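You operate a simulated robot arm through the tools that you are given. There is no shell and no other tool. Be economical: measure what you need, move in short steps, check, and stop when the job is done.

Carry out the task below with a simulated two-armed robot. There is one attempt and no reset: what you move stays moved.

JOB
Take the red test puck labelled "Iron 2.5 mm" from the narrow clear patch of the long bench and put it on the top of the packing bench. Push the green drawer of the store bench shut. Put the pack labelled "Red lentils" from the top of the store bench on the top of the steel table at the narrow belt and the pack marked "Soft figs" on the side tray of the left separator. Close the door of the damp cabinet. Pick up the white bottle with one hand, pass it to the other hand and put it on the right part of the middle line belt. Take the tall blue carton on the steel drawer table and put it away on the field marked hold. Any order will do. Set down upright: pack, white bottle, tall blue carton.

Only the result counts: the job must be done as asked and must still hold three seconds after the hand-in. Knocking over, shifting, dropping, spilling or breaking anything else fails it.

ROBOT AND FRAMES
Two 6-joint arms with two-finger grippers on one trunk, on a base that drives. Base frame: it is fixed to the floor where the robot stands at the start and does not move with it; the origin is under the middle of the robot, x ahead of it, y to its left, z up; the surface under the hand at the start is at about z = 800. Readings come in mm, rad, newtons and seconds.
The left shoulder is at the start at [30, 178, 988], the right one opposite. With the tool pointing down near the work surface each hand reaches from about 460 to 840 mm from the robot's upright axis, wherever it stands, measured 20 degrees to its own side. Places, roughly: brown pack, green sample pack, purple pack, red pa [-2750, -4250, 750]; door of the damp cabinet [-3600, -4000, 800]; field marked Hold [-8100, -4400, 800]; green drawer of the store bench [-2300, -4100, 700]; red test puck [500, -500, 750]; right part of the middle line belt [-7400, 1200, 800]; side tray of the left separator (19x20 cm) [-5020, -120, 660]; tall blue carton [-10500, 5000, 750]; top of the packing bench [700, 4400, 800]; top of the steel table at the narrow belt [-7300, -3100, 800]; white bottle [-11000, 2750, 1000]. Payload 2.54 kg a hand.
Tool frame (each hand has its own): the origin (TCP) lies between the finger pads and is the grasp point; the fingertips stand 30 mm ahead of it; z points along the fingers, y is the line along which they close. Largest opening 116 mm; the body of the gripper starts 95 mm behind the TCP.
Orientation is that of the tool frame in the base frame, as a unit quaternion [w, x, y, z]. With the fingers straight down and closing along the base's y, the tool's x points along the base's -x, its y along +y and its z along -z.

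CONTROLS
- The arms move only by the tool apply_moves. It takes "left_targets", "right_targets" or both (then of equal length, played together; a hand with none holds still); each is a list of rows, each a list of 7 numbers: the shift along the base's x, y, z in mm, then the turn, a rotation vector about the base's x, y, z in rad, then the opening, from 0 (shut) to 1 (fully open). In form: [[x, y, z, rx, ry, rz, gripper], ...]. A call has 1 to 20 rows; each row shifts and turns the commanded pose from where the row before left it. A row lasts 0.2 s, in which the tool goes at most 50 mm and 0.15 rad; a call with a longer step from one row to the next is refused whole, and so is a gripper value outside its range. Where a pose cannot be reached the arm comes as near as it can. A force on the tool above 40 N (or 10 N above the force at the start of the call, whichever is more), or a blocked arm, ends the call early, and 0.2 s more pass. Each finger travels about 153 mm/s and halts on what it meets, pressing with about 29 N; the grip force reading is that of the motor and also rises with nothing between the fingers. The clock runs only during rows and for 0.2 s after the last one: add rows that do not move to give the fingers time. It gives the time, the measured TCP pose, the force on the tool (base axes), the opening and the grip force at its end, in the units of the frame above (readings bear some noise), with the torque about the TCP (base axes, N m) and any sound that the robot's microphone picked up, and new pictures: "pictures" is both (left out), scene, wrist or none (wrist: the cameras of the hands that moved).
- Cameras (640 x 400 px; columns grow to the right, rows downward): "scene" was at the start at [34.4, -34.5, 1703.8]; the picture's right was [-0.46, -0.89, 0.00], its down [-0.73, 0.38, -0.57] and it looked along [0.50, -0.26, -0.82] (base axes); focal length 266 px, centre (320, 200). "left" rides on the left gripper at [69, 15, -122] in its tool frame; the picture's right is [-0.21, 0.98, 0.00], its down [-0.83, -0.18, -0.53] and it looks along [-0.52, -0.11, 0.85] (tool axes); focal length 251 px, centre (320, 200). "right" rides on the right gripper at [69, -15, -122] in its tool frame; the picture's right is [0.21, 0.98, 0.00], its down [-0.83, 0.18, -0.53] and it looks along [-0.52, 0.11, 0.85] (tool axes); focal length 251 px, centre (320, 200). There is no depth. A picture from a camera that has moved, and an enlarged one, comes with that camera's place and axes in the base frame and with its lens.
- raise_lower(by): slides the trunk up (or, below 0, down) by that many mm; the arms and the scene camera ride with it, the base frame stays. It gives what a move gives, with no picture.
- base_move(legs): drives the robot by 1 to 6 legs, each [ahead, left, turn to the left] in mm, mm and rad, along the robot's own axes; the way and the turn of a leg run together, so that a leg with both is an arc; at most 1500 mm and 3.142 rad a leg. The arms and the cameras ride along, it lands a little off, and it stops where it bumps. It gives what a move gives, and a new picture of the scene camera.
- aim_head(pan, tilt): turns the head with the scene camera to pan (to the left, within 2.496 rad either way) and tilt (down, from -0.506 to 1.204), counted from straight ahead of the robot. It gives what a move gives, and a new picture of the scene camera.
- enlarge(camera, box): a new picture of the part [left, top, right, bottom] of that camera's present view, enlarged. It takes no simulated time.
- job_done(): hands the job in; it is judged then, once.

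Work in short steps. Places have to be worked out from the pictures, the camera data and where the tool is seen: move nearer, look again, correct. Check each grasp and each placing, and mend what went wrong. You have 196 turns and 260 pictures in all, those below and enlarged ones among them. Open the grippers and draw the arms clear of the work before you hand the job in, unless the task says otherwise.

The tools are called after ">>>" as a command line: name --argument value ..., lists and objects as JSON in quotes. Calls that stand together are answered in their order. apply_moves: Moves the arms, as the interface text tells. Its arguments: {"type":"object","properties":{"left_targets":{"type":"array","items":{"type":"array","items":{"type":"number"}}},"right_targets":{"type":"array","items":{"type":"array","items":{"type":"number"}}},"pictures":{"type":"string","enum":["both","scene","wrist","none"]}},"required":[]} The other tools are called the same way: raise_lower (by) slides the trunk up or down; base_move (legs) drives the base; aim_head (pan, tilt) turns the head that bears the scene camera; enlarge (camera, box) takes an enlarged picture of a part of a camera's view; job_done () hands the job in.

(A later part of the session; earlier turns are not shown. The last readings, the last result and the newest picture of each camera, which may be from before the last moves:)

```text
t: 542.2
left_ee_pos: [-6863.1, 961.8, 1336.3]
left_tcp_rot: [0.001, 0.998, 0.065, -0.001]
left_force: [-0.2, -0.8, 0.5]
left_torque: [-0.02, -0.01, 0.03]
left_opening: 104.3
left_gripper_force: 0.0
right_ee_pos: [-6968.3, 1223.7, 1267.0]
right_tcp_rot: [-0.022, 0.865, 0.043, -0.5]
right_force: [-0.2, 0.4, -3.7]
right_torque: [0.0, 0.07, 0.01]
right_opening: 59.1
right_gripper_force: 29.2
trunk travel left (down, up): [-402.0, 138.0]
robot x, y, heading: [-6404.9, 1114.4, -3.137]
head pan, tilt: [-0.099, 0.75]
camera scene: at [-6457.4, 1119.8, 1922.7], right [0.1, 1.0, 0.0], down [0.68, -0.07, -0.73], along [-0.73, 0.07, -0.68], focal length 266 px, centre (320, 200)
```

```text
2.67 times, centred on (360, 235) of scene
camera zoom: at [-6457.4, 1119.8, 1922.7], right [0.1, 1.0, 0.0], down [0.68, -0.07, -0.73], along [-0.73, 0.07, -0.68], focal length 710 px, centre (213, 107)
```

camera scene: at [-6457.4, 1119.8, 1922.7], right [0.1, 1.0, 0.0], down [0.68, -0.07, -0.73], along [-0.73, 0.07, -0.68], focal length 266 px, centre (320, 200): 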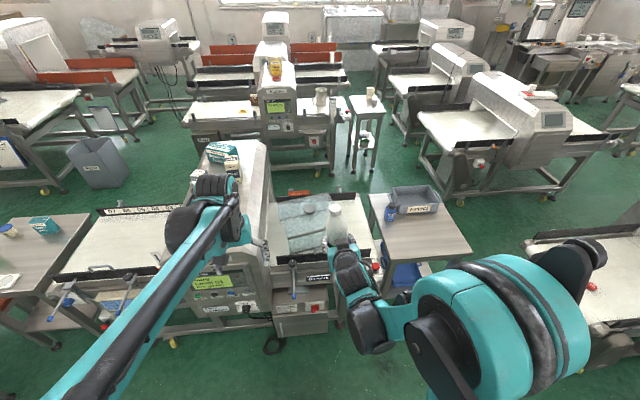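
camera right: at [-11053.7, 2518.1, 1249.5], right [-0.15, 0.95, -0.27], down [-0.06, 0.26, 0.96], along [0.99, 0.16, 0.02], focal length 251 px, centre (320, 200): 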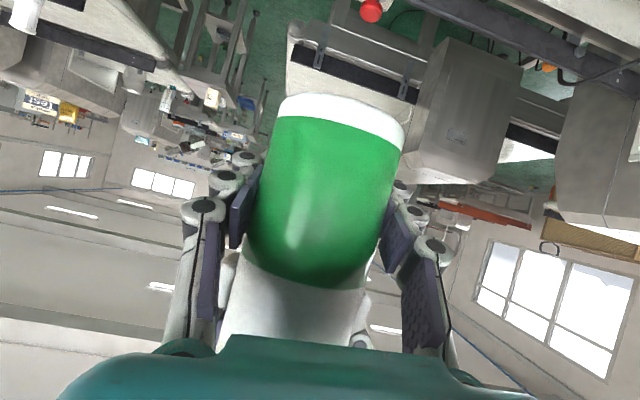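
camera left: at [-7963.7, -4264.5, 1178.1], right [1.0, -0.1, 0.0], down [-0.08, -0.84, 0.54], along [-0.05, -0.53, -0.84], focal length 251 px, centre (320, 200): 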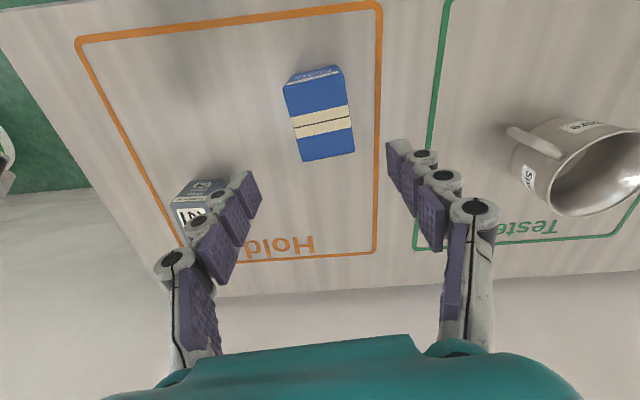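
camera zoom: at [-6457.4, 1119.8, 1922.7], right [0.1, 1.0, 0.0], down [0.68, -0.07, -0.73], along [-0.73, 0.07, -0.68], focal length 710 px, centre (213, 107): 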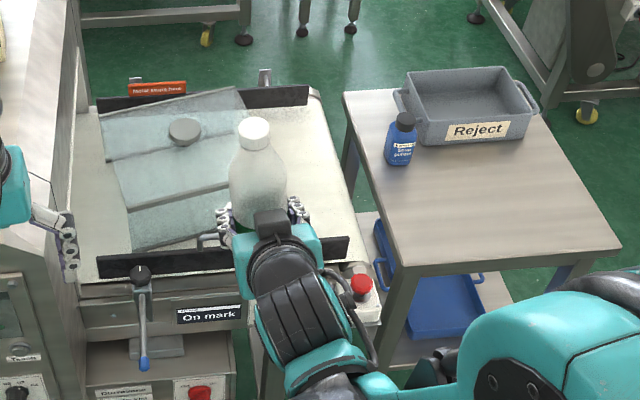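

The belt's right part has a clear plastic cover on its left half; a free strip remains near (-7470, 1392). I lift and retract the left hand out of the way, then drive closer.

>>> apply_moves --left_targets '[[20, 0, 40, 0, 0, 0, 0.9], [20, -10, 40, 0, 0, 0, 0.9], [20, -10, 40, 0, 0, 0, 0.9], [20, -10, 40, 0, 0, 0, 0.9], [20, -10, 40, 0, 0, 0, 0.9], [0, 0, 40, 0, 0, 0, 0.9], [0, 0, 0, 0, 0, 0, 0.9]]' --pictures "none"

>>> base_move --legs '[[0, -125, 0], [360, 0, 0]]'

>>> aim_head --pan -0.2 --tilt 0.9

```text
t: 543.8
left_ee_pos: [-6764.4, 919.3, 1576.4]
left_tcp_rot: [0.0, 0.998, 0.064, -0.001]
left_force: [0.4, 0.0, 0.1]
left_torque: [0.01, 0.0, 0.03]
left_opening: 104.4
left_gripper_force: 0.0
right_ee_pos: [-6967.6, 1223.7, 1266.5]
right_tcp_rot: [-0.023, 0.864, 0.042, -0.5]
right_force: [0.3, 0.4, -3.8]
right_torque: [0.05, 0.02, -0.01]
right_opening: 59.3
right_gripper_force: 28.9
trunk travel left (down, up): [-402.0, 138.0]
robot x, y, heading: [-6402.9, 1114.0, -3.138]
head pan, tilt: [-0.099, 0.75]
```

```text
t: 547.0
left_ee_pos: [-7126.5, 1047.8, 1575.3]
left_tcp_rot: [0.0, 0.998, 0.06, -0.001]
left_force: [-0.2, -0.7, 0.1]
left_torque: [0.0, -0.03, 0.02]
left_opening: 104.5
left_gripper_force: 0.1
right_ee_pos: [-7330.2, 1353.5, 1268.0]
right_tcp_rot: [-0.024, 0.865, 0.04, -0.5]
right_force: [0.1, 0.3, -4.0]
right_torque: [0.0, 0.08, -0.02]
right_opening: 59.1
right_gripper_force: 29.2
trunk travel left (down, up): [-402.0, 138.0]
robot x, y, heading: [-6767.7, 1244.0, 3.135]
head pan, tilt: [-0.099, 0.75]
camera scene: at [-6820.2, 1247.7, 1922.7], right [0.1, 0.99, 0.0], down [0.68, -0.07, -0.73], along [-0.73, 0.08, -0.68], focal length 266 px, centre (320, 200)
```

scene: 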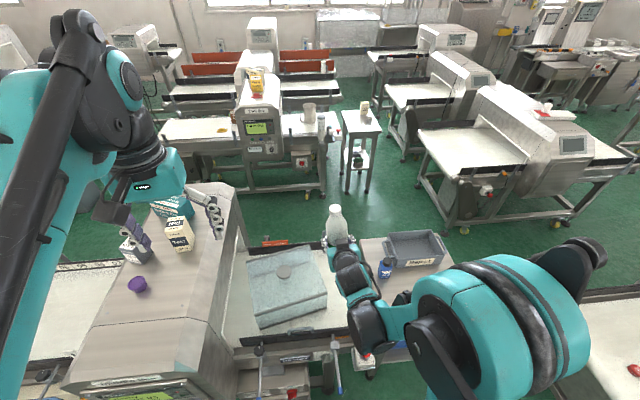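

```text
t: 547.7
left_ee_pos: [-7127.8, 1047.7, 1575.8]
left_tcp_rot: [0.0, 0.998, 0.061, 0.0]
left_force: [-0.8, 0.2, -0.4]
left_torque: [-0.02, -0.01, 0.0]
left_opening: 104.5
left_gripper_force: 0.1
right_ee_pos: [-7331.0, 1353.4, 1268.0]
right_tcp_rot: [-0.024, 0.866, 0.04, -0.498]
right_force: [-0.4, -1.0, -4.9]
right_torque: [0.07, 0.05, -0.02]
right_opening: 59.2
right_gripper_force: 29.3
trunk travel left (down, up): [-402.0, 138.0]
robot x, y, heading: [-6771.9, 1240.2, 3.138]
head pan, tilt: [-0.201, 0.901]
camera scene: at [-6813.0, 1254.3, 1910.8], right [0.2, 0.98, 0.0], down [0.77, -0.16, -0.62], along [-0.61, 0.13, -0.78], focal length 266 px, centre (320, 200)
```

scene: 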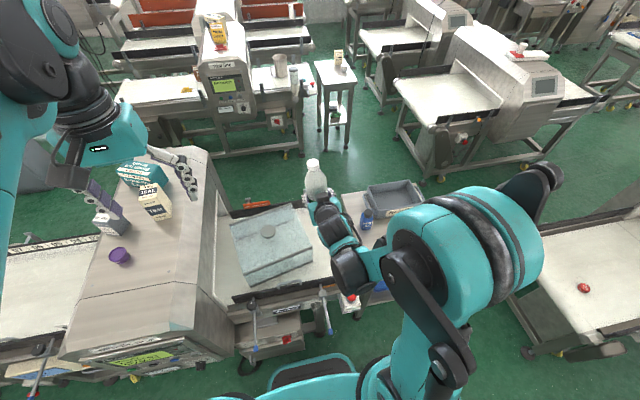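

Before lowering, I move the left hand back and south so it stays clear of the hood and the packs on it.

>>> apply_moves --left_targets '[[20, -40, 5, 0, 0, 0, 0.9], [20, -40, 5, 0, 0, 0, 0.9], [20, -40, 5, 0, 0, 0, 0.9], [20, -40, 5, 0, 0, 0, 0.9], [20, -40, 5, 0, 0, 0, 0.9], [20, -40, 5, 0, 0, 0, 0.9], [20, -40, 0, 0, 0, 0, 0.9], [0, 0, 0, 0, 0, 0, 0.9]]' --right_targets '[[-20, 6, 0, 0, 0, 0, 0.45], [-20, 6, 0, 0, 0, 0, 0.45], [-20, 6, 0, 0, 0, 0, 0.45], [-20, 6, 0, 0, 0, 0, 0.45], [-20, 6, 0, 0, 0, 0, 0.45], [-20, 6, 0, 0, 0, 0, 0.45], [-20, 4, 0, 0, 0, 0, 0.45], [0, 0, 0, 0, 0, 0, 0.45]]' --pictures "scene"

```text
t: 549.5
left_ee_pos: [-6983.6, 766.8, 1608.2]
left_tcp_rot: [0.002, 0.998, 0.061, -0.001]
left_force: [1.0, 1.4, -0.4]
left_torque: [0.01, 0.01, 0.03]
left_opening: 104.4
left_gripper_force: 0.1
right_ee_pos: [-7470.9, 1396.0, 1267.0]
right_tcp_rot: [-0.024, 0.865, 0.04, -0.5]
right_force: [-0.3, -0.1, -5.2]
right_torque: [0.03, 0.07, 0.03]
right_opening: 59.3
right_gripper_force: 28.6
trunk travel left (down, up): [-402.0, 138.0]
robot x, y, heading: [-6767.1, 1242.5, 3.137]
head pan, tilt: [-0.201, 0.901]
camera scene: at [-6811.3, 1256.0, 1910.8], right [0.2, 0.98, 0.0], down [0.77, -0.16, -0.62], along [-0.61, 0.13, -0.78], focal length 266 px, centre (320, 200)
```

scene: 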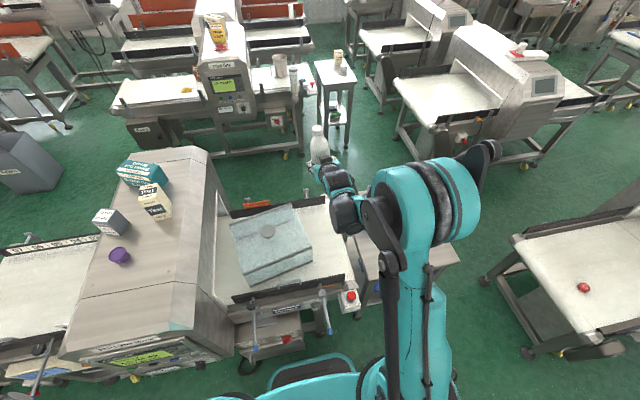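

The bottle hangs over the free strip. I lower the trunk 250 mm and check with the right wrist view.

>>> raise_lower --by -250

>>> aim_head --pan -0.25 --tilt 0.85

>>> enlarge --camera "right" --box '[0, 0, 640, 400]'

```text
t: 552.1
left_ee_pos: [-6984.1, 766.3, 1357.3]
left_tcp_rot: [0.0, 0.998, 0.061, -0.001]
left_force: [-1.2, -0.2, 0.6]
left_torque: [0.01, 0.0, 0.01]
left_opening: 104.3
left_gripper_force: 0.1
right_ee_pos: [-7472.0, 1394.6, 1016.3]
right_tcp_rot: [-0.025, 0.865, 0.04, -0.5]
right_force: [0.2, 0.0, -3.8]
right_torque: [0.02, 0.07, 0.0]
right_opening: 59.1
right_gripper_force: 28.7
trunk travel left (down, up): [-152.0, 388.0]
robot x, y, heading: [-6766.7, 1238.7, 3.135]
head pan, tilt: [-0.201, 0.901]
```

```text
t: 552.7
left_ee_pos: [-6984.9, 767.4, 1357.0]
left_tcp_rot: [0.0, 0.998, 0.061, -0.001]
left_force: [0.5, 0.1, -0.8]
left_torque: [0.04, 0.01, -0.03]
left_opening: 104.5
left_gripper_force: 0.2
right_ee_pos: [-7471.7, 1393.9, 1017.3]
right_tcp_rot: [-0.024, 0.866, 0.041, -0.498]
right_force: [0.2, 0.0, -4.4]
right_torque: [0.01, 0.07, -0.04]
right_opening: 59.2
right_gripper_force: 28.8
trunk travel left (down, up): [-152.0, 388.0]
robot x, y, heading: [-6766.8, 1239.1, 3.138]
head pan, tilt: [-0.25, 0.85]
camera scene: at [-6813.8, 1258.6, 1664.7], right [0.25, 0.97, 0.0], down [0.73, -0.19, -0.66], along [-0.64, 0.17, -0.75], focal length 266 px, centre (320, 200)
```

scene: 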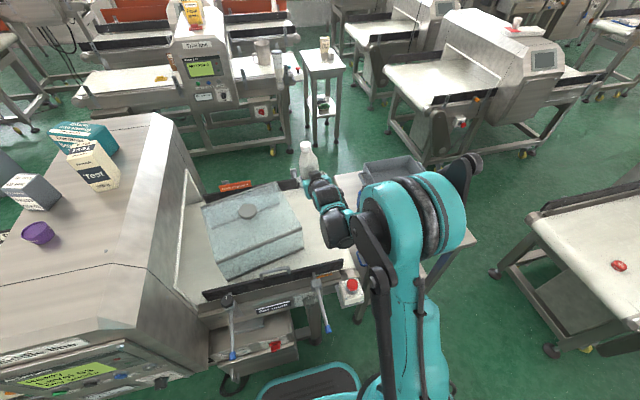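

```text
1.00 times, centred on (320, 200) of right (not enlarged: the box is as wide or as high as the picture)
camera zoom: at [-7332.9, 1416.4, 1020.7], right [0.15, -0.95, -0.27], down [0.06, -0.26, 0.96], along [-0.99, -0.16, 0.02], focal length 251 px, centre (320, 200)
```

zoom: 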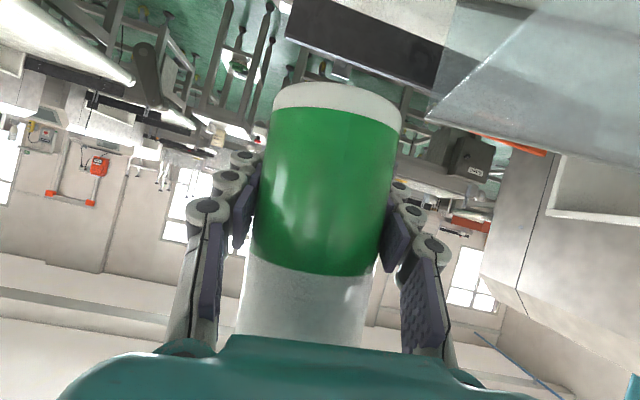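

Position is good between cover and belt end. I lower the trunk 105 mm more, then approach contact with small arm steps.

>>> raise_lower --by -105

>>> apply_moves --right_targets '[[0, -4, -5, 0, 0, 0, 0.45], [0, 0, -4, 0, 0, 0, 0.45], [0, 0, -3, 0, 0, 0, 0.45], [0, 0, -3, 0, 0, 0, 0.45]]' --pictures "both"

```text
t: 554.1
left_ee_pos: [-6983.2, 766.4, 1254.1]
left_tcp_rot: [-0.001, 0.998, 0.061, 0.0]
left_force: [-0.6, -0.2, 0.2]
left_torque: [-0.01, -0.01, -0.01]
left_opening: 104.3
left_gripper_force: 0.0
right_ee_pos: [-7471.1, 1395.5, 912.4]
right_tcp_rot: [-0.024, 0.865, 0.04, -0.5]
right_force: [-0.7, 1.1, -4.7]
right_torque: [0.0, 0.06, 0.03]
right_opening: 58.9
right_gripper_force: 28.9
trunk travel left (down, up): [-47.0, 493.0]
robot x, y, heading: [-6771.8, 1243.4, 3.135]
head pan, tilt: [-0.25, 0.85]
```

```text
t: 555.1
left_ee_pos: [-6985.0, 766.3, 1252.7]
left_tcp_rot: [0.0, 0.998, 0.061, -0.001]
left_force: [0.0, 0.5, -1.0]
left_torque: [0.01, -0.04, -0.01]
left_opening: 104.5
left_gripper_force: 0.2
right_ee_pos: [-7471.8, 1389.3, 897.6]
right_tcp_rot: [-0.025, 0.866, 0.04, -0.499]
right_force: [0.4, 0.7, -5.0]
right_torque: [-0.01, 0.07, 0.02]
right_opening: 59.2
right_gripper_force: 28.9
trunk travel left (down, up): [-47.0, 493.0]
robot x, y, heading: [-6768.3, 1242.6, 3.14]
head pan, tilt: [-0.25, 0.85]
camera scene: at [-6813.9, 1258.6, 1559.7], right [0.25, 0.97, 0.0], down [0.73, -0.19, -0.66], along [-0.64, 0.17, -0.75], focal length 266 px, centre (320, 200)
camera right: at [-7333.7, 1411.9, 901.0], right [0.15, -0.95, -0.27], down [0.06, -0.26, 0.96], along [-0.99, -0.16, 0.02], focal length 251 px, centre (320, 200)
```

scene: 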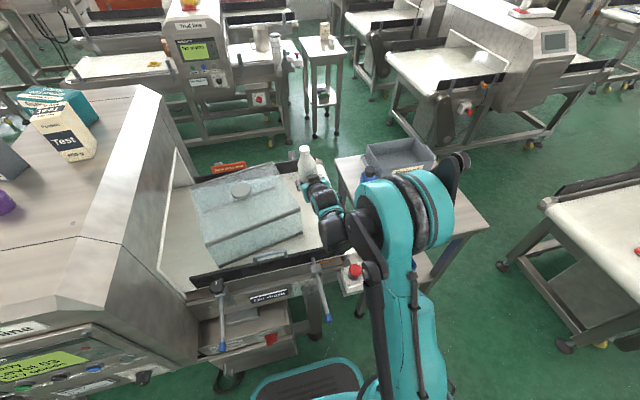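
right: 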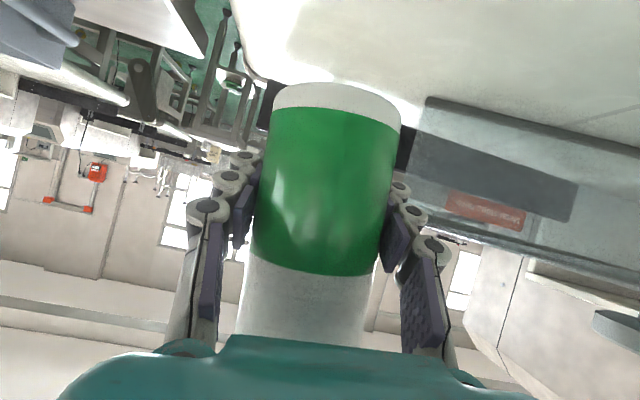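

I check the clearances around the bottle by enlarging the scene view.

>>> enlarge --camera "scene" --box '[180, 130, 380, 290]'

>>> enlarge --camera "right" --box '[180, 0, 480, 180]'

```text
2.50 times, centred on (280, 210) of scene
camera zoom: at [-6813.9, 1258.6, 1559.7], right [0.25, 0.97, 0.0], down [0.73, -0.19, -0.66], along [-0.64, 0.17, -0.75], focal length 666 px, centre (420, 175)
```

zoom: 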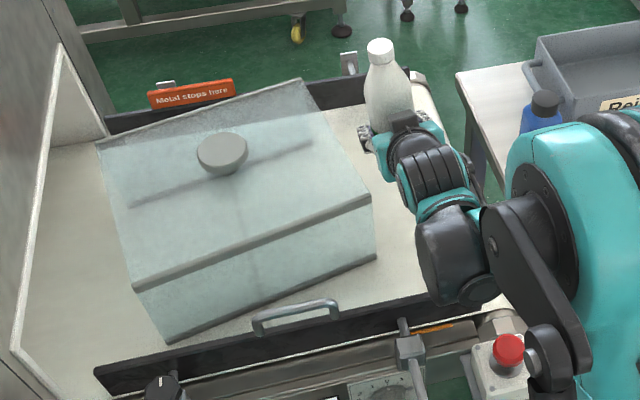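

```text
2.13 times, centred on (330, 90) of right
camera zoom: at [-7333.7, 1411.9, 901.0], right [0.15, -0.95, -0.27], down [0.06, -0.26, 0.96], along [-0.99, -0.16, 0.02], focal length 536 px, centre (299, 435)
```

zoom: 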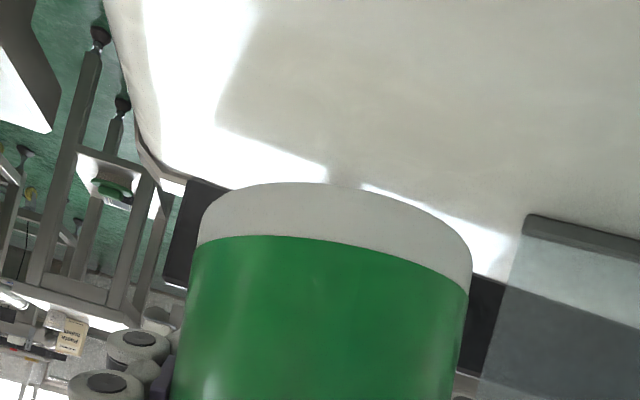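

The belt here is lower (≈ z 790); clearances on both sides are ~45 mm. I continue lowering in small steps.

>>> apply_moves --right_targets '[[0, 0, -6, 0, 0, 0, 0.45], [0, 0, -6, 0, 0, 0, 0.45], [0, 0, -6, 0, 0, 0, 0.45], [0, 0, -5, 0, 0, 0, 0.45], [0, 0, -5, 0, 0, 0, 0.45], [0, 0, -4, 0, 0, 0, 0.45], [0, 0, -4, 0, 0, 0, 0.45], [0, 0, -4, 0, 0, 0, 0.45], [0, 0, -4, 0, 0, 0, 0.45]]' --pictures "wrist"

```text
t: 557.1
left_ee_pos: [-6984.5, 765.8, 1251.8]
left_tcp_rot: [0.0, 0.998, 0.061, 0.0]
left_force: [-0.2, -0.2, 0.4]
left_torque: [0.01, 0.05, 0.01]
left_opening: 104.5
left_gripper_force: 0.0
right_ee_pos: [-7472.0, 1389.2, 851.4]
right_tcp_rot: [-0.024, 0.865, 0.04, -0.499]
right_force: [0.4, -0.1, -4.5]
right_torque: [-0.02, 0.1, 0.04]
right_opening: 59.1
right_gripper_force: 29.5
trunk travel left (down, up): [-47.0, 493.0]
robot x, y, heading: [-6767.6, 1242.6, 3.139]
head pan, tilt: [-0.25, 0.85]
camera right: at [-7333.1, 1411.7, 855.9], right [0.15, -0.95, -0.27], down [0.06, -0.26, 0.96], along [-0.99, -0.16, 0.02], focal length 251 px, centre (320, 200)
```

right: 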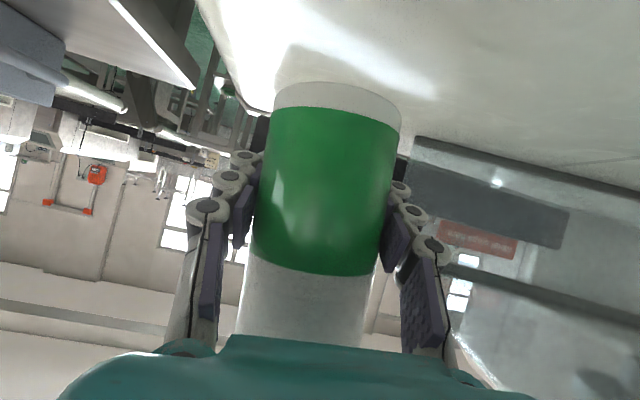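

Still free. I continue gently.

>>> apply_moves --right_targets '[[0, 0, -4, 0, 0, 0, 0.45], [0, 0, -4, 0, 0, 0, 0.45], [0, 0, -4, 0, 0, 0, 0.45], [0, 0, -3, 0, 0, 0, 0.45], [0, 0, -3, 0, 0, 0, 0.45], [0, 0, -3, 0, 0, 0, 0.45], [0, 0, -3, 0, 0, 0, 0.45], [0, 0, -3, 0, 0, 0, 0.45], [0, 0, -3, 0, 0, 0, 0.45], [0, 0, -3, 0, 0, 0, 0.45], [0, 0, -3, 0, 0, 0, 0.45]]' --pictures "wrist"

```text
t: 559.5
left_ee_pos: [-6984.4, 766.3, 1252.5]
left_tcp_rot: [0.0, 0.998, 0.061, -0.001]
left_force: [0.5, -0.6, -1.3]
left_torque: [0.02, 0.02, -0.01]
left_opening: 104.3
left_gripper_force: 0.1
right_ee_pos: [-7469.8, 1391.6, 817.1]
right_tcp_rot: [-0.024, 0.865, 0.041, -0.499]
right_force: [-0.5, 0.1, -4.6]
right_torque: [0.0, 0.05, 0.0]
right_opening: 59.4
right_gripper_force: 29.0
trunk travel left (down, up): [-47.0, 493.0]
robot x, y, heading: [-6766.8, 1239.6, 3.14]
head pan, tilt: [-0.25, 0.85]
camera right: at [-7332.2, 1412.6, 821.5], right [0.15, -0.95, -0.27], down [0.06, -0.26, 0.96], along [-0.99, -0.16, 0.02], focal length 251 px, centre (320, 200)
```

right: 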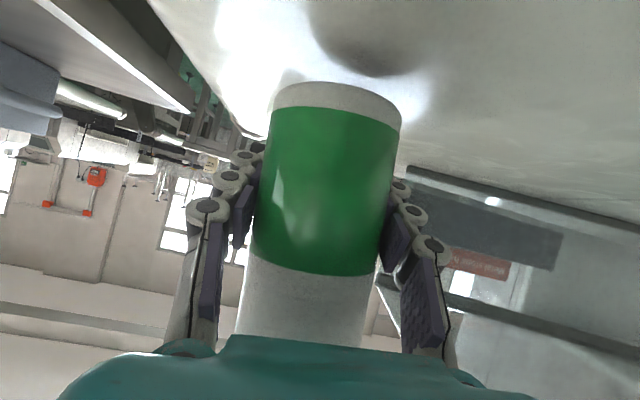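

The belt is near z 759 by triangulation, so about 12 mm remain. I go on in 2 mm steps.

>>> apply_moves --right_targets '[[0, 0, -3, 0, 0, 0, 0.45], [0, 0, -3, 0, 0, 0, 0.45], [0, 0, -2, 0, 0, 0, 0.45], [0, 0, -2, 0, 0, 0, 0.45], [0, 0, -2, 0, 0, 0, 0.45], [0, 0, -2, 0, 0, 0, 0.45], [0, 0, -2, 0, 0, 0, 0.45], [0, 0, -2, 0, 0, 0, 0.45]]' --pictures "wrist"

```text
t: 561.3
left_ee_pos: [-6983.9, 768.3, 1254.2]
left_tcp_rot: [0.0, 0.998, 0.061, -0.002]
left_force: [0.0, 1.0, -0.3]
left_torque: [0.02, -0.01, -0.02]
left_opening: 104.3
left_gripper_force: 0.0
right_ee_pos: [-7471.5, 1390.7, 800.9]
right_tcp_rot: [-0.025, 0.864, 0.039, -0.501]
right_force: [-2.6, 8.8, 21.4]
right_torque: [-0.25, -0.22, 0.13]
right_opening: 59.7
right_gripper_force: 29.0
trunk travel left (down, up): [-47.0, 493.0]
robot x, y, heading: [-6766.1, 1241.4, 3.136]
head pan, tilt: [-0.25, 0.85]
camera right: at [-7332.7, 1413.3, 804.3], right [0.15, -0.95, -0.27], down [0.06, -0.26, 0.96], along [-0.99, -0.16, 0.02], focal length 251 px, centre (320, 200)
```

right: 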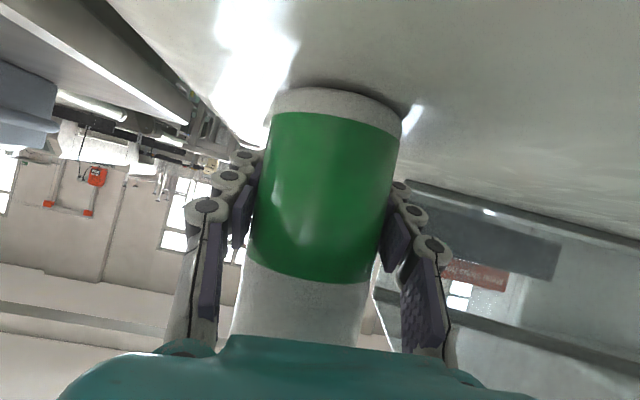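

Contact. I open the fingers gradually and check it stands.

>>> apply_moves --right_targets '[[0, 0, 1, 0, 0, 0, 0.55], [0, 0, 0, 0, 0, 0, 0.62], [0, 0, 0, 0, 0, 0, 0.7], [0, 0, 0, 0, 0, 0, 0.76], [0, 0, 0, 0, 0, 0, 0.76]]' --pictures "both"

```text
t: 562.5
left_ee_pos: [-6984.3, 766.5, 1253.1]
left_tcp_rot: [0.0, 0.998, 0.061, -0.002]
left_force: [0.8, -0.1, 0.3]
left_torque: [-0.03, 0.0, 0.03]
left_opening: 104.3
left_gripper_force: 0.1
right_ee_pos: [-7470.8, 1390.9, 801.4]
right_tcp_rot: [-0.024, 0.865, 0.04, -0.5]
right_force: [0.0, 0.6, -0.6]
right_torque: [0.0, -0.05, -0.01]
right_opening: 87.8
right_gripper_force: 0.1
trunk travel left (down, up): [-47.0, 493.0]
robot x, y, heading: [-6766.6, 1240.5, 3.139]
head pan, tilt: [-0.25, 0.85]
camera scene: at [-6813.2, 1258.5, 1559.7], right [0.25, 0.97, 0.0], down [0.73, -0.19, -0.66], along [-0.64, 0.17, -0.75], focal length 266 px, centre (320, 200)
camera right: at [-7333.4, 1412.8, 804.1], right [0.15, -0.95, -0.27], down [0.06, -0.26, 0.96], along [-0.99, -0.16, 0.02], focal length 251 px, centre (320, 200)
```

scene: 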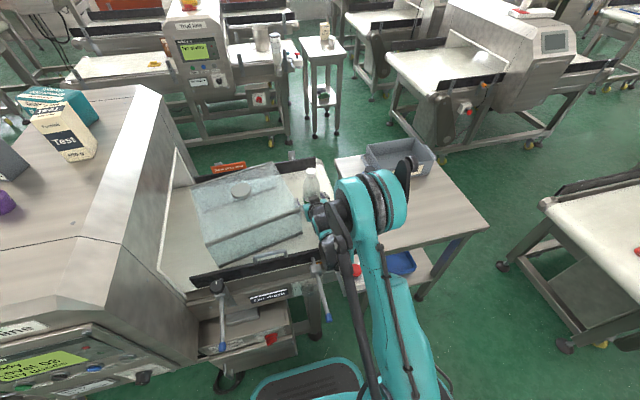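
right: 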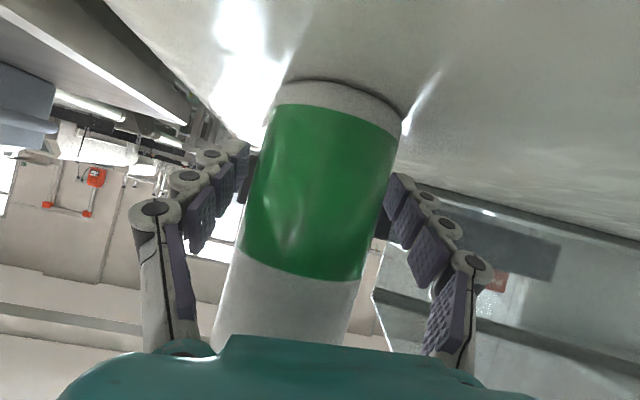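

The bottle stands upright. I open a bit more and retreat along the finger axis (back and up).

>>> apply_moves --right_targets '[[0, 0, 0, 0, 0, 0, 0.95], [0, 0, 0, 0, 0, 0, 0.95], [20, 2, 12, 0, 0, 0, 0.95], [26, 2, 15, 0, 0, 0, 0.95], [26, 2, 15, 0, 0, 0, 0.95], [26, 2, 18, 0, 0, 0, 0.95], [26, 2, 25, 0, 0, 0, 0.95], [20, 2, 40, 0, 0, 0, 0.95], [10, 0, 45, 0, 0, 0, 0.95], [0, 0, 45, 0, 0, 0, 0.95]]' --pictures "both"

```text
t: 563.8
left_ee_pos: [-6984.1, 765.8, 1252.2]
left_tcp_rot: [0.0, 0.998, 0.062, -0.001]
left_force: [2.0, 0.0, -0.1]
left_torque: [-0.01, 0.17, 0.0]
left_opening: 104.6
left_gripper_force: 0.1
right_ee_pos: [-7401.2, 1396.0, 848.6]
right_tcp_rot: [-0.024, 0.862, 0.042, -0.505]
right_force: [-30.5, 1.8, -3.2]
right_torque: [-0.06, 0.81, 0.83]
right_opening: 109.6
right_gripper_force: 0.0
trunk travel left (down, up): [-47.0, 493.0]
robot x, y, heading: [-6770.3, 1240.3, 3.144]
head pan, tilt: [-0.25, 0.85]
stopped in row 6 (right hand): the force on the tool passed its limit at 93 N (the readings are from after the stop); the commanded pose is now the measured one
camera scene: at [-6813.8, 1258.5, 1559.7], right [0.25, 0.97, 0.0], down [0.73, -0.19, -0.66], along [-0.64, 0.16, -0.75], focal length 266 px, centre (320, 200)
camera right: at [-7263.5, 1418.8, 850.2], right [0.15, -0.95, -0.27], down [0.07, -0.26, 0.96], along [-0.99, -0.16, 0.03], focal length 251 px, centre (320, 200)
```

scene: 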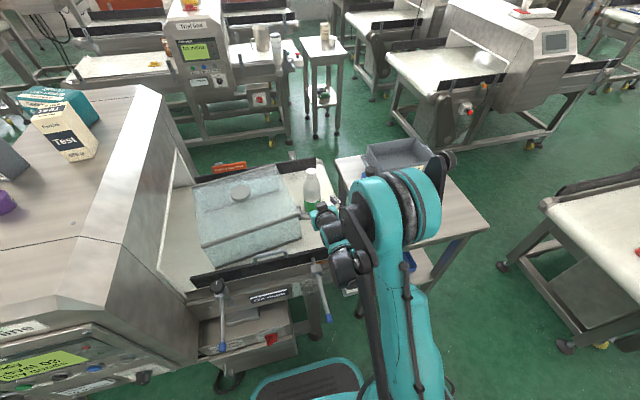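
right: 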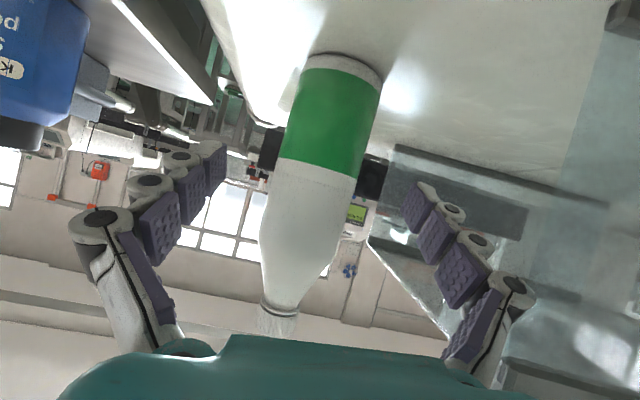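

Something on the hand's rear side (likely the rail's end under the camera) stopped it; the bottle still stands untouched. I ease forward a few mm and go straight up.

>>> apply_moves --right_targets '[[-6, 0, 4, 0, 0, 0, 0.95], [0, 0, 15, 0, 0, 0, 0.95], [0, 0, 30, 0, 0, 0, 0.95], [0, 0, 40, 0, 0, 0, 0.95], [0, 0, 40, 0, 0, 0, 0.95]]' --pictures "both"

```text
t: 565.0
left_ee_pos: [-6983.1, 767.2, 1253.4]
left_tcp_rot: [-0.001, 0.998, 0.062, 0.0]
left_force: [0.4, 0.0, 0.1]
left_torque: [-0.04, 0.03, -0.05]
left_opening: 104.6
left_gripper_force: 0.0
right_ee_pos: [-7403.6, 1396.5, 973.0]
right_tcp_rot: [-0.024, 0.862, 0.041, -0.505]
right_force: [-1.2, 0.0, -0.1]
right_torque: [-0.02, 0.0, 0.0]
right_opening: 110.5
right_gripper_force: 0.2
trunk travel left (down, up): [-47.0, 493.0]
robot x, y, heading: [-6766.6, 1242.0, 3.137]
head pan, tilt: [-0.25, 0.85]
camera scene: at [-6812.5, 1258.5, 1559.8], right [0.25, 0.97, 0.0], down [0.73, -0.19, -0.66], along [-0.64, 0.16, -0.75], focal length 266 px, centre (320, 200)
camera right: at [-7265.6, 1418.7, 975.9], right [0.15, -0.95, -0.27], down [0.07, -0.26, 0.96], along [-0.99, -0.16, 0.03], focal length 251 px, centre (320, 200)
```

scene: 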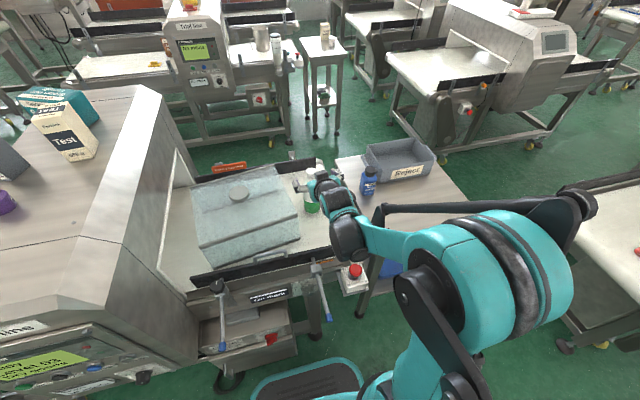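
right: 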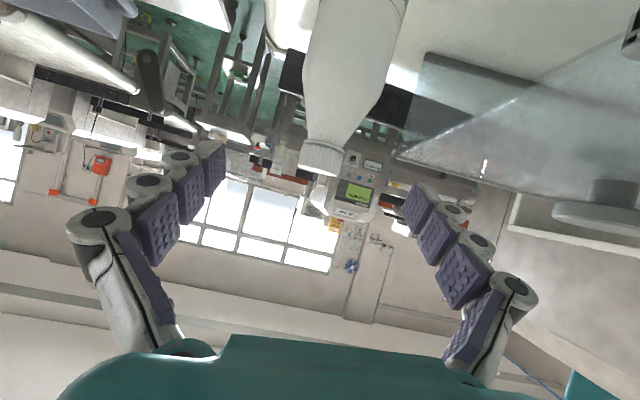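

The bottle stands well. I raise the hand further, pull back, raise the trunk, and reverse away; then look at the placed bottle.

>>> apply_moves --right_targets '[[0, 0, 45, 0, 0, 0, 0.95], [0, 0, 45, 0, 0, 0, 0.95], [20, 0, 30, 0, 0, 0, 0.95], [40, 0, 0, 0, 0, 0, 0.95]]' --pictures "none"

>>> raise_lower --by 150

>>> base_move --legs '[[-340, 0, 0]]'

>>> enlarge --camera "scene" --box '[180, 100, 420, 260]'

```text
t: 566.0
left_ee_pos: [-6981.2, 766.5, 1252.9]
left_tcp_rot: [0.0, 0.998, 0.062, -0.001]
left_force: [-0.3, -0.1, 1.1]
left_torque: [0.01, 0.03, 0.01]
left_opening: 104.6
left_gripper_force: 0.0
right_ee_pos: [-7340.3, 1399.2, 1098.5]
right_tcp_rot: [-0.024, 0.862, 0.04, -0.505]
right_force: [-0.1, -0.1, 0.1]
right_torque: [0.01, 0.03, -0.02]
right_opening: 110.4
right_gripper_force: 0.3
trunk travel left (down, up): [-47.0, 493.0]
robot x, y, heading: [-6770.8, 1242.9, 3.14]
head pan, tilt: [-0.25, 0.85]
```

```text
t: 567.8
left_ee_pos: [-6984.6, 765.6, 1402.7]
left_tcp_rot: [0.0, 0.998, 0.062, -0.001]
left_force: [-0.3, 0.8, 0.0]
left_torque: [0.01, 0.01, -0.01]
left_opening: 104.3
left_gripper_force: 0.1
right_ee_pos: [-7342.1, 1399.2, 1247.8]
right_tcp_rot: [-0.025, 0.863, 0.041, -0.503]
right_force: [-0.4, 1.0, -0.7]
right_torque: [-0.04, -0.01, 0.02]
right_opening: 110.3
right_gripper_force: 0.1
trunk travel left (down, up): [-197.0, 343.0]
robot x, y, heading: [-6767.6, 1239.2, 3.14]
head pan, tilt: [-0.25, 0.85]
```

```text
t: 570.0
left_ee_pos: [-6640.0, 767.5, 1403.2]
left_tcp_rot: [-0.001, 0.998, 0.058, -0.001]
left_force: [0.5, -0.4, 0.3]
left_torque: [0.0, 0.01, -0.03]
left_opening: 104.4
left_gripper_force: 0.1
right_ee_pos: [-6994.4, 1400.3, 1248.8]
right_tcp_rot: [-0.025, 0.862, 0.039, -0.504]
right_force: [0.0, 0.9, -0.2]
right_torque: [-0.01, 0.01, 0.01]
right_opening: 110.3
right_gripper_force: 0.2
trunk travel left (down, up): [-197.0, 343.0]
robot x, y, heading: [-6421.1, 1239.1, 3.131]
head pan, tilt: [-0.25, 0.85]
camera scene: at [-6465.1, 1256.9, 1709.8], right [0.25, 0.97, 0.0], down [0.73, -0.19, -0.66], along [-0.64, 0.17, -0.75], focal length 266 px, centre (320, 200)
```

scene: 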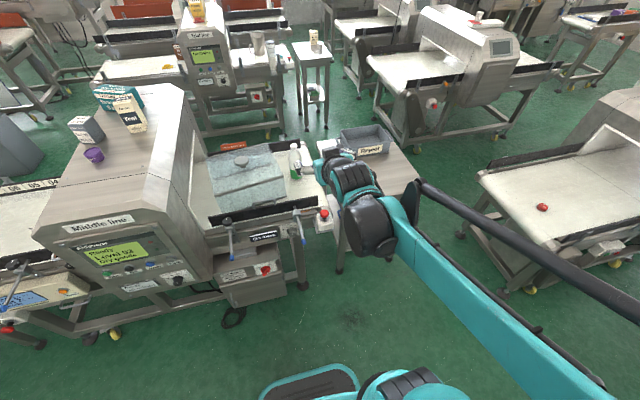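

```text
2.50 times, centred on (300, 180) of scene
camera zoom: at [-6465.1, 1256.9, 1709.8], right [0.25, 0.97, 0.0], down [0.73, -0.19, -0.66], along [-0.64, 0.17, -0.75], focal length 666 px, centre (370, 250)
```

zoom: 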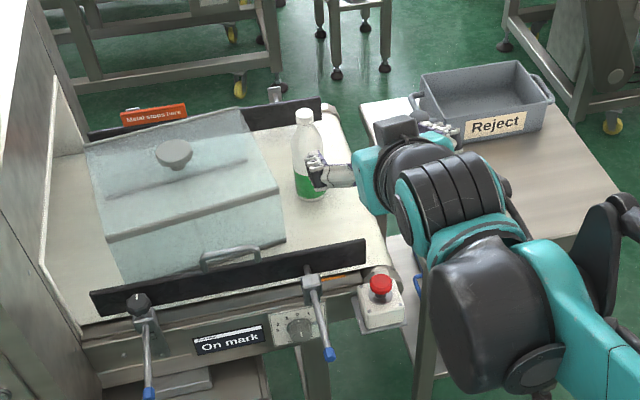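

The bottle stands upright on the middle line belt. I drive back south through the corridor and east toward the damp cabinet.

>>> base_move --legs '[[0, 0, 1.58], [1450, -110, 0], [1450, 0, 0], [1250, 0, 0], [0, 1450, 0], [0, 650, 0]]'

>>> aim_head --pan 0.5 --tilt 0.55

```text
t: 604.0
left_ee_pos: [-3929.6, -3204.7, 1402.3]
left_tcp_rot: [0.0, 0.668, 0.744, -0.001]
left_force: [0.8, -0.1, 0.1]
left_torque: [-0.01, -0.02, 0.0]
left_opening: 104.1
left_gripper_force: 0.0
right_ee_pos: [-4569.7, -3551.1, 1248.4]
right_tcp_rot: [0.336, 0.586, 0.634, -0.376]
right_force: [0.5, 0.9, 0.0]
right_torque: [-0.02, 0.01, 0.01]
right_opening: 110.2
right_gripper_force: 0.0
trunk travel left (down, up): [-197.0, 343.0]
robot x, y, heading: [-4402.0, -2980.5, -1.594]
head pan, tilt: [-0.25, 0.85]
camera scene: at [-4419.0, -3027.2, 1709.7], right [-0.96, 0.27, 0.0], down [0.2, 0.72, -0.66], along [-0.18, -0.64, -0.75], focal length 266 px, centre (320, 200)
```

scene: 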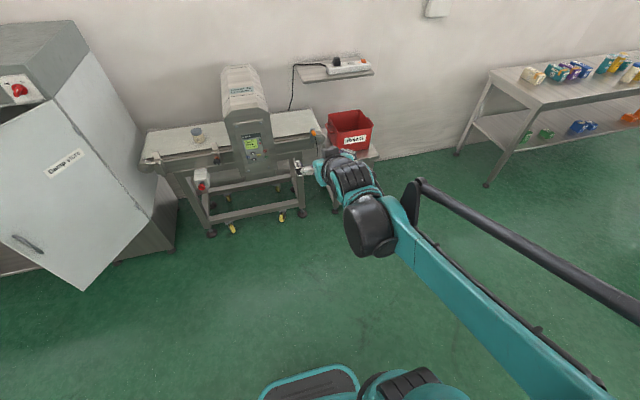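

```text
t: 605.1
left_ee_pos: [-3931.6, -3203.4, 1402.6]
left_tcp_rot: [0.0, 0.668, 0.744, 0.0]
left_force: [-0.8, 0.4, -0.4]
left_torque: [0.03, 0.02, -0.02]
left_opening: 104.6
left_gripper_force: 0.0
right_ee_pos: [-4569.4, -3551.0, 1248.2]
right_tcp_rot: [0.335, 0.587, 0.633, -0.377]
right_force: [-0.1, 0.6, 0.9]
right_torque: [0.05, 0.01, 0.0]
right_opening: 110.3
right_gripper_force: 0.1
trunk travel left (down, up): [-197.0, 343.0]
robot x, y, heading: [-4403.8, -2981.5, -1.59]
head pan, tilt: [0.499, 0.55]
camera scene: at [-4357.5, -3031.5, 1735.1], right [-0.89, -0.46, 0.0], down [-0.24, 0.46, -0.85], along [0.39, -0.76, -0.52], focal length 266 px, centre (320, 200)
```

scene: 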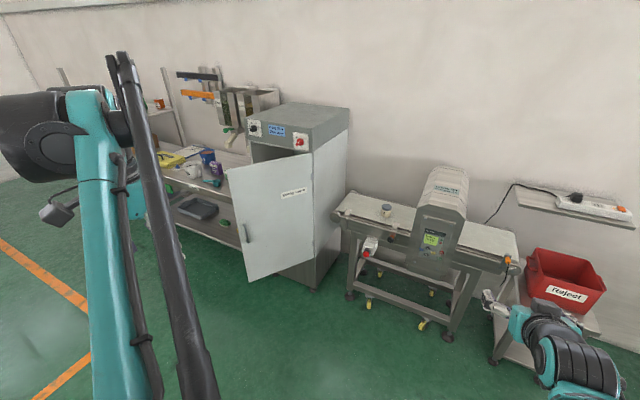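

The cabinet door's hinge is near (-3646, -4330) and its free edge near (-3345, -3930), about 53° open. I move in front of it, facing south.

>>> base_move --legs '[[0, 0, 0.02], [0, 1100, 0], [400, 0, 0]]'

>>> aim_head --pan -0.15 --tilt 0.75

```text
t: 613.3
left_ee_pos: [-2827.5, -3625.9, 1402.2]
left_tcp_rot: [0.0, 0.672, 0.741, -0.001]
left_force: [-0.2, -0.4, 0.5]
left_torque: [0.02, 0.0, -0.02]
left_opening: 104.5
left_gripper_force: 0.0
right_ee_pos: [-3470.2, -3966.2, 1248.9]
right_tcp_rot: [0.334, 0.59, 0.631, -0.378]
right_force: [0.2, 0.2, 0.8]
right_torque: [0.01, -0.04, -0.01]
right_opening: 110.3
right_gripper_force: 0.2
trunk travel left (down, up): [-197.0, 343.0]
robot x, y, heading: [-3294.7, -3396.2, -1.599]
head pan, tilt: [0.499, 0.55]
camera scene: at [-3253.2, -3449.2, 1735.1], right [-0.89, -0.45, 0.0], down [-0.24, 0.47, -0.85], along [0.39, -0.76, -0.52], focal length 266 px, centre (320, 200)
```

scene: 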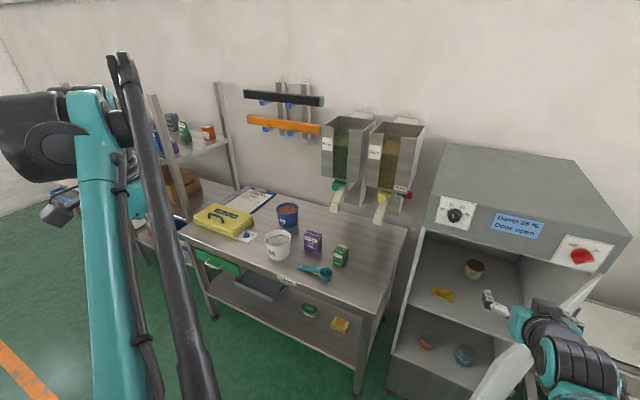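

```text
t: 614.4
left_ee_pos: [-2828.9, -3625.7, 1402.3]
left_tcp_rot: [0.001, 0.672, 0.741, -0.001]
left_force: [0.4, -0.1, 0.1]
left_torque: [-0.02, -0.03, 0.01]
left_opening: 104.5
left_gripper_force: 0.0
right_ee_pos: [-3469.5, -3964.8, 1249.4]
right_tcp_rot: [0.334, 0.59, 0.631, -0.378]
right_force: [0.6, -0.2, -0.3]
right_torque: [0.0, 0.0, 0.02]
right_opening: 110.2
right_gripper_force: 0.0
trunk travel left (down, up): [-197.0, 343.0]
robot x, y, heading: [-3297.7, -3396.2, -1.599]
head pan, tilt: [-0.15, 0.75]
camera scene: at [-3308.6, -3449.8, 1717.8], right [-0.98, 0.18, 0.0], down [0.12, 0.67, -0.73], along [-0.13, -0.72, -0.68], focal length 266 px, centre (320, 200)
```

scene: 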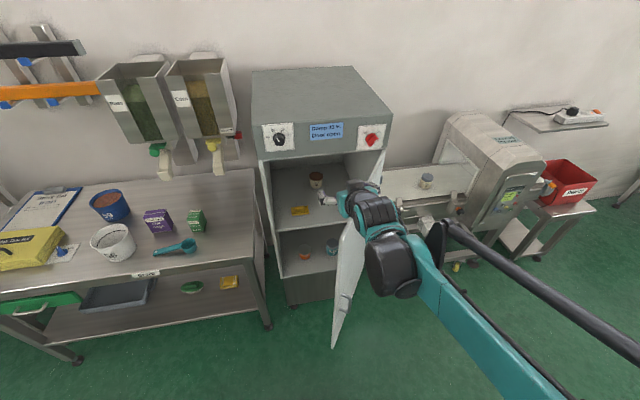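

Retriangulating: hinge about (-3715, -4168), free edge about (-3443, -3843), door z 460–1230. The right hand is above and inside; I lift it, move it to the outer (west) side, close the fingers, set 45° pitch and lower.

>>> apply_moves --right_targets '[[0, 10, 40, 0, 0, 0, 0.5], [-15, 30, 20, 0, 0, 0, 0], [-40, 15, 0, 0, 0, 0, 0], [-40, 5, 0, 0.13, 0, 0, 0], [-40, 0, 0, 0.13, 0, 0, 0], [0, 0, -40, 0, 0, 0, 0], [0, 0, -45, 0, 0, 0, 0], [0, 0, -45, 0, 0, 0, 0], [0, 0, -45, 0, 0, 0, 0], [0, 0, -45, 0, 0, 0, 0], [0, 0, -45, 0, 0, 0, 0], [0, 0, -30, 0, 0, 0, 0], [0, 0, 0, 0, 0, 0, 0]]' --pictures "both"

```text
t: 617.1
left_ee_pos: [-2826.9, -3623.5, 1403.3]
left_tcp_rot: [0.001, 0.672, 0.741, -0.001]
left_force: [-0.6, -0.2, -0.7]
left_torque: [0.01, -0.01, 0.03]
left_opening: 104.5
left_gripper_force: 0.1
right_ee_pos: [-3606.0, -3904.1, 1017.2]
right_tcp_rot: [0.254, 0.628, 0.674, -0.294]
right_force: [-0.6, -0.3, 0.4]
right_torque: [-0.02, 0.04, 0.03]
right_opening: 0.0
right_gripper_force: 28.5
trunk travel left (down, up): [-197.0, 343.0]
robot x, y, heading: [-3297.1, -3395.7, -1.603]
head pan, tilt: [-0.15, 0.75]
camera scene: at [-3308.2, -3448.8, 1717.8], right [-0.98, 0.18, 0.0], down [0.12, 0.67, -0.73], along [-0.13, -0.72, -0.68], focal length 266 px, centre (320, 200)
camera right: at [-3624.3, -3767.9, 1054.1], right [0.96, 0.19, -0.23], down [0.26, -0.19, 0.95], along [0.14, -0.96, -0.23], focal length 251 px, centre (320, 200)
```

scene: 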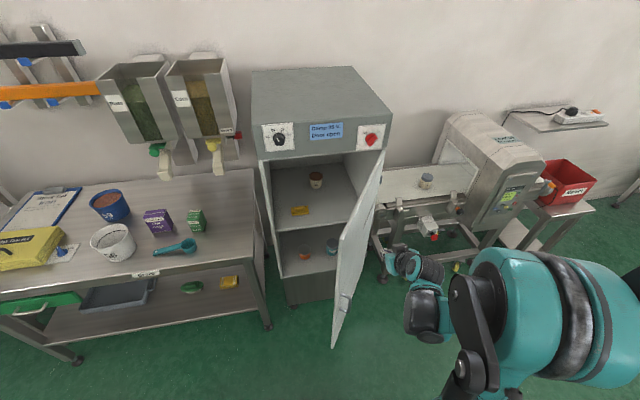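
right: 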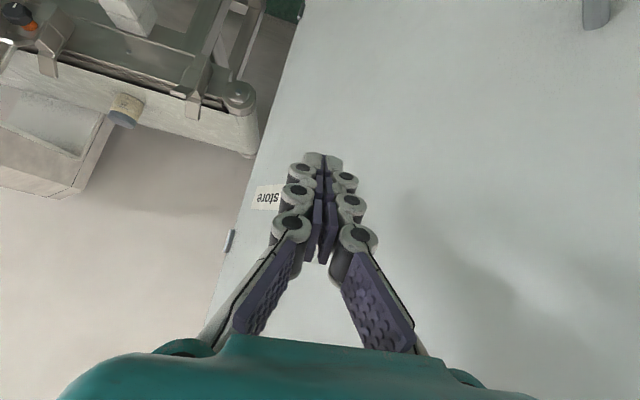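

The hand is now facing the door's outer face. I push along the closing arc in small steps.

>>> apply_moves --right_targets '[[14, -18, 0, 0, 0, 0, 0], [14, -18, 0, 0, 0, 0, 0], [14, -18, 0, 0, 0, 0, 0], [14, -20, 0, 0, 0, 0, 0], [14, -20, 0, 0, 0, 0, 0], [14, -22, 0, 0, 0, 0, 0], [12, -22, 0, 0, 0, 0, 0]]' --pictures "both"

```text
t: 618.8
left_ee_pos: [-2827.0, -3626.3, 1402.8]
left_tcp_rot: [0.0, 0.672, 0.741, 0.0]
left_force: [-0.2, 0.4, -0.1]
left_torque: [0.02, 0.01, 0.03]
left_opening: 104.5
left_gripper_force: 0.1
right_ee_pos: [-3509.2, -4045.5, 1012.7]
right_tcp_rot: [0.254, 0.628, 0.674, -0.293]
right_force: [0.3, -0.1, 0.6]
right_torque: [0.0, -0.03, 0.02]
right_opening: 0.0
right_gripper_force: 29.0
trunk travel left (down, up): [-197.0, 343.0]
robot x, y, heading: [-3299.6, -3394.9, -1.601]
head pan, tilt: [-0.15, 0.75]
camera scene: at [-3308.3, -3450.7, 1717.7], right [-0.98, 0.18, 0.0], down [0.12, 0.67, -0.73], along [-0.13, -0.72, -0.68], focal length 266 px, centre (320, 200)
camera right: at [-3528.9, -3910.2, 1051.2], right [0.96, 0.19, -0.23], down [0.26, -0.19, 0.95], along [0.14, -0.96, -0.23], focal length 251 px, centre (320, 200)
```

scene: 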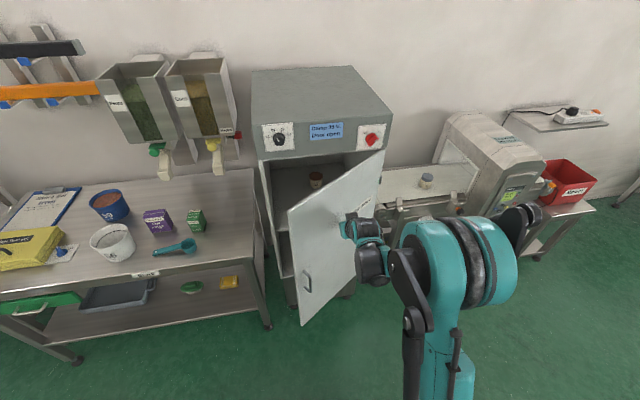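
right: 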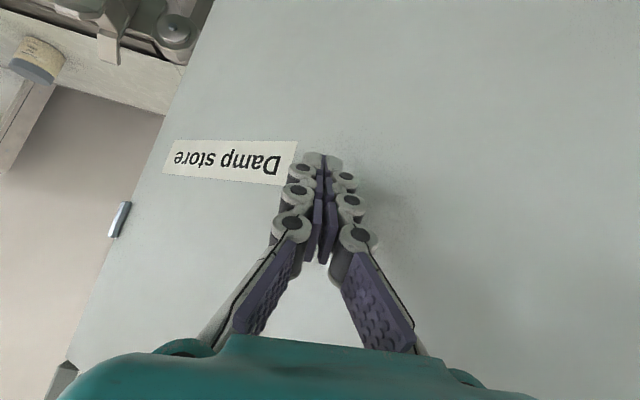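

The door swings. I keep pushing, turning the direction more toward the cabinet.

>>> apply_moves --right_targets '[[10, -22, 0, 0, 0, 0, 0], [10, -24, 0, 0, 0, 0, 0], [8, -24, 0, 0, 0, 0, 0], [6, -22, 0, 0, 0, 0, 0], [4, -20, 0, 0, 0, 0, 0], [2, -18, 0, 0, 0, 0, 0], [0, -12, 0, 0, 0, 0, 0], [0, -10, 0, 0, 0, 0, 0]]' --pictures "both"

```text
t: 620.5
left_ee_pos: [-2828.1, -3621.9, 1403.4]
left_tcp_rot: [0.001, 0.672, 0.741, -0.001]
left_force: [-0.5, -0.2, -0.6]
left_torque: [-0.01, 0.01, 0.02]
left_opening: 104.2
left_gripper_force: 0.0
right_ee_pos: [-3469.1, -4192.9, 1012.5]
right_tcp_rot: [0.254, 0.628, 0.675, -0.292]
right_force: [3.1, 28.5, -7.2]
right_torque: [0.52, 0.02, -0.01]
right_opening: 6.1
right_gripper_force: 27.9
trunk travel left (down, up): [-197.0, 343.0]
robot x, y, heading: [-3292.6, -3394.0, -1.596]
head pan, tilt: [-0.15, 0.75]
camera scene: at [-3308.5, -3445.8, 1717.7], right [-0.98, 0.18, 0.0], down [0.12, 0.67, -0.73], along [-0.13, -0.72, -0.68], focal length 266 px, centre (320, 200)
camera right: at [-3488.8, -4056.9, 1051.6], right [0.96, 0.19, -0.23], down [0.26, -0.19, 0.95], along [0.14, -0.96, -0.23], focal length 251 px, centre (320, 200)
```

scene: 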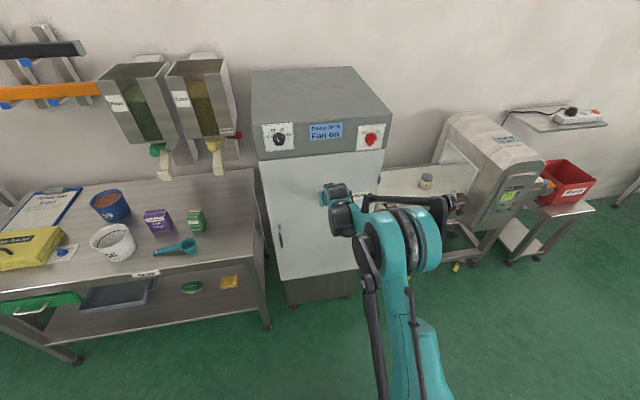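
right: 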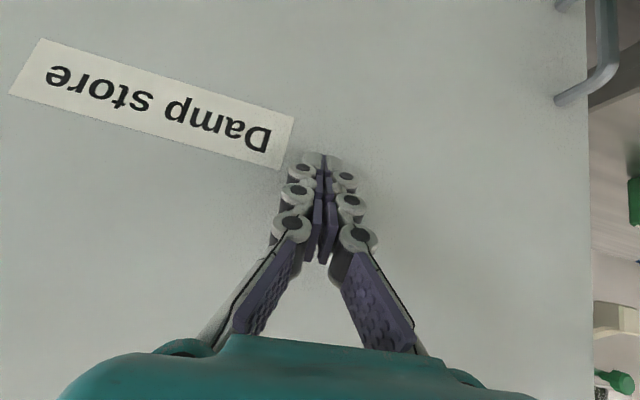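

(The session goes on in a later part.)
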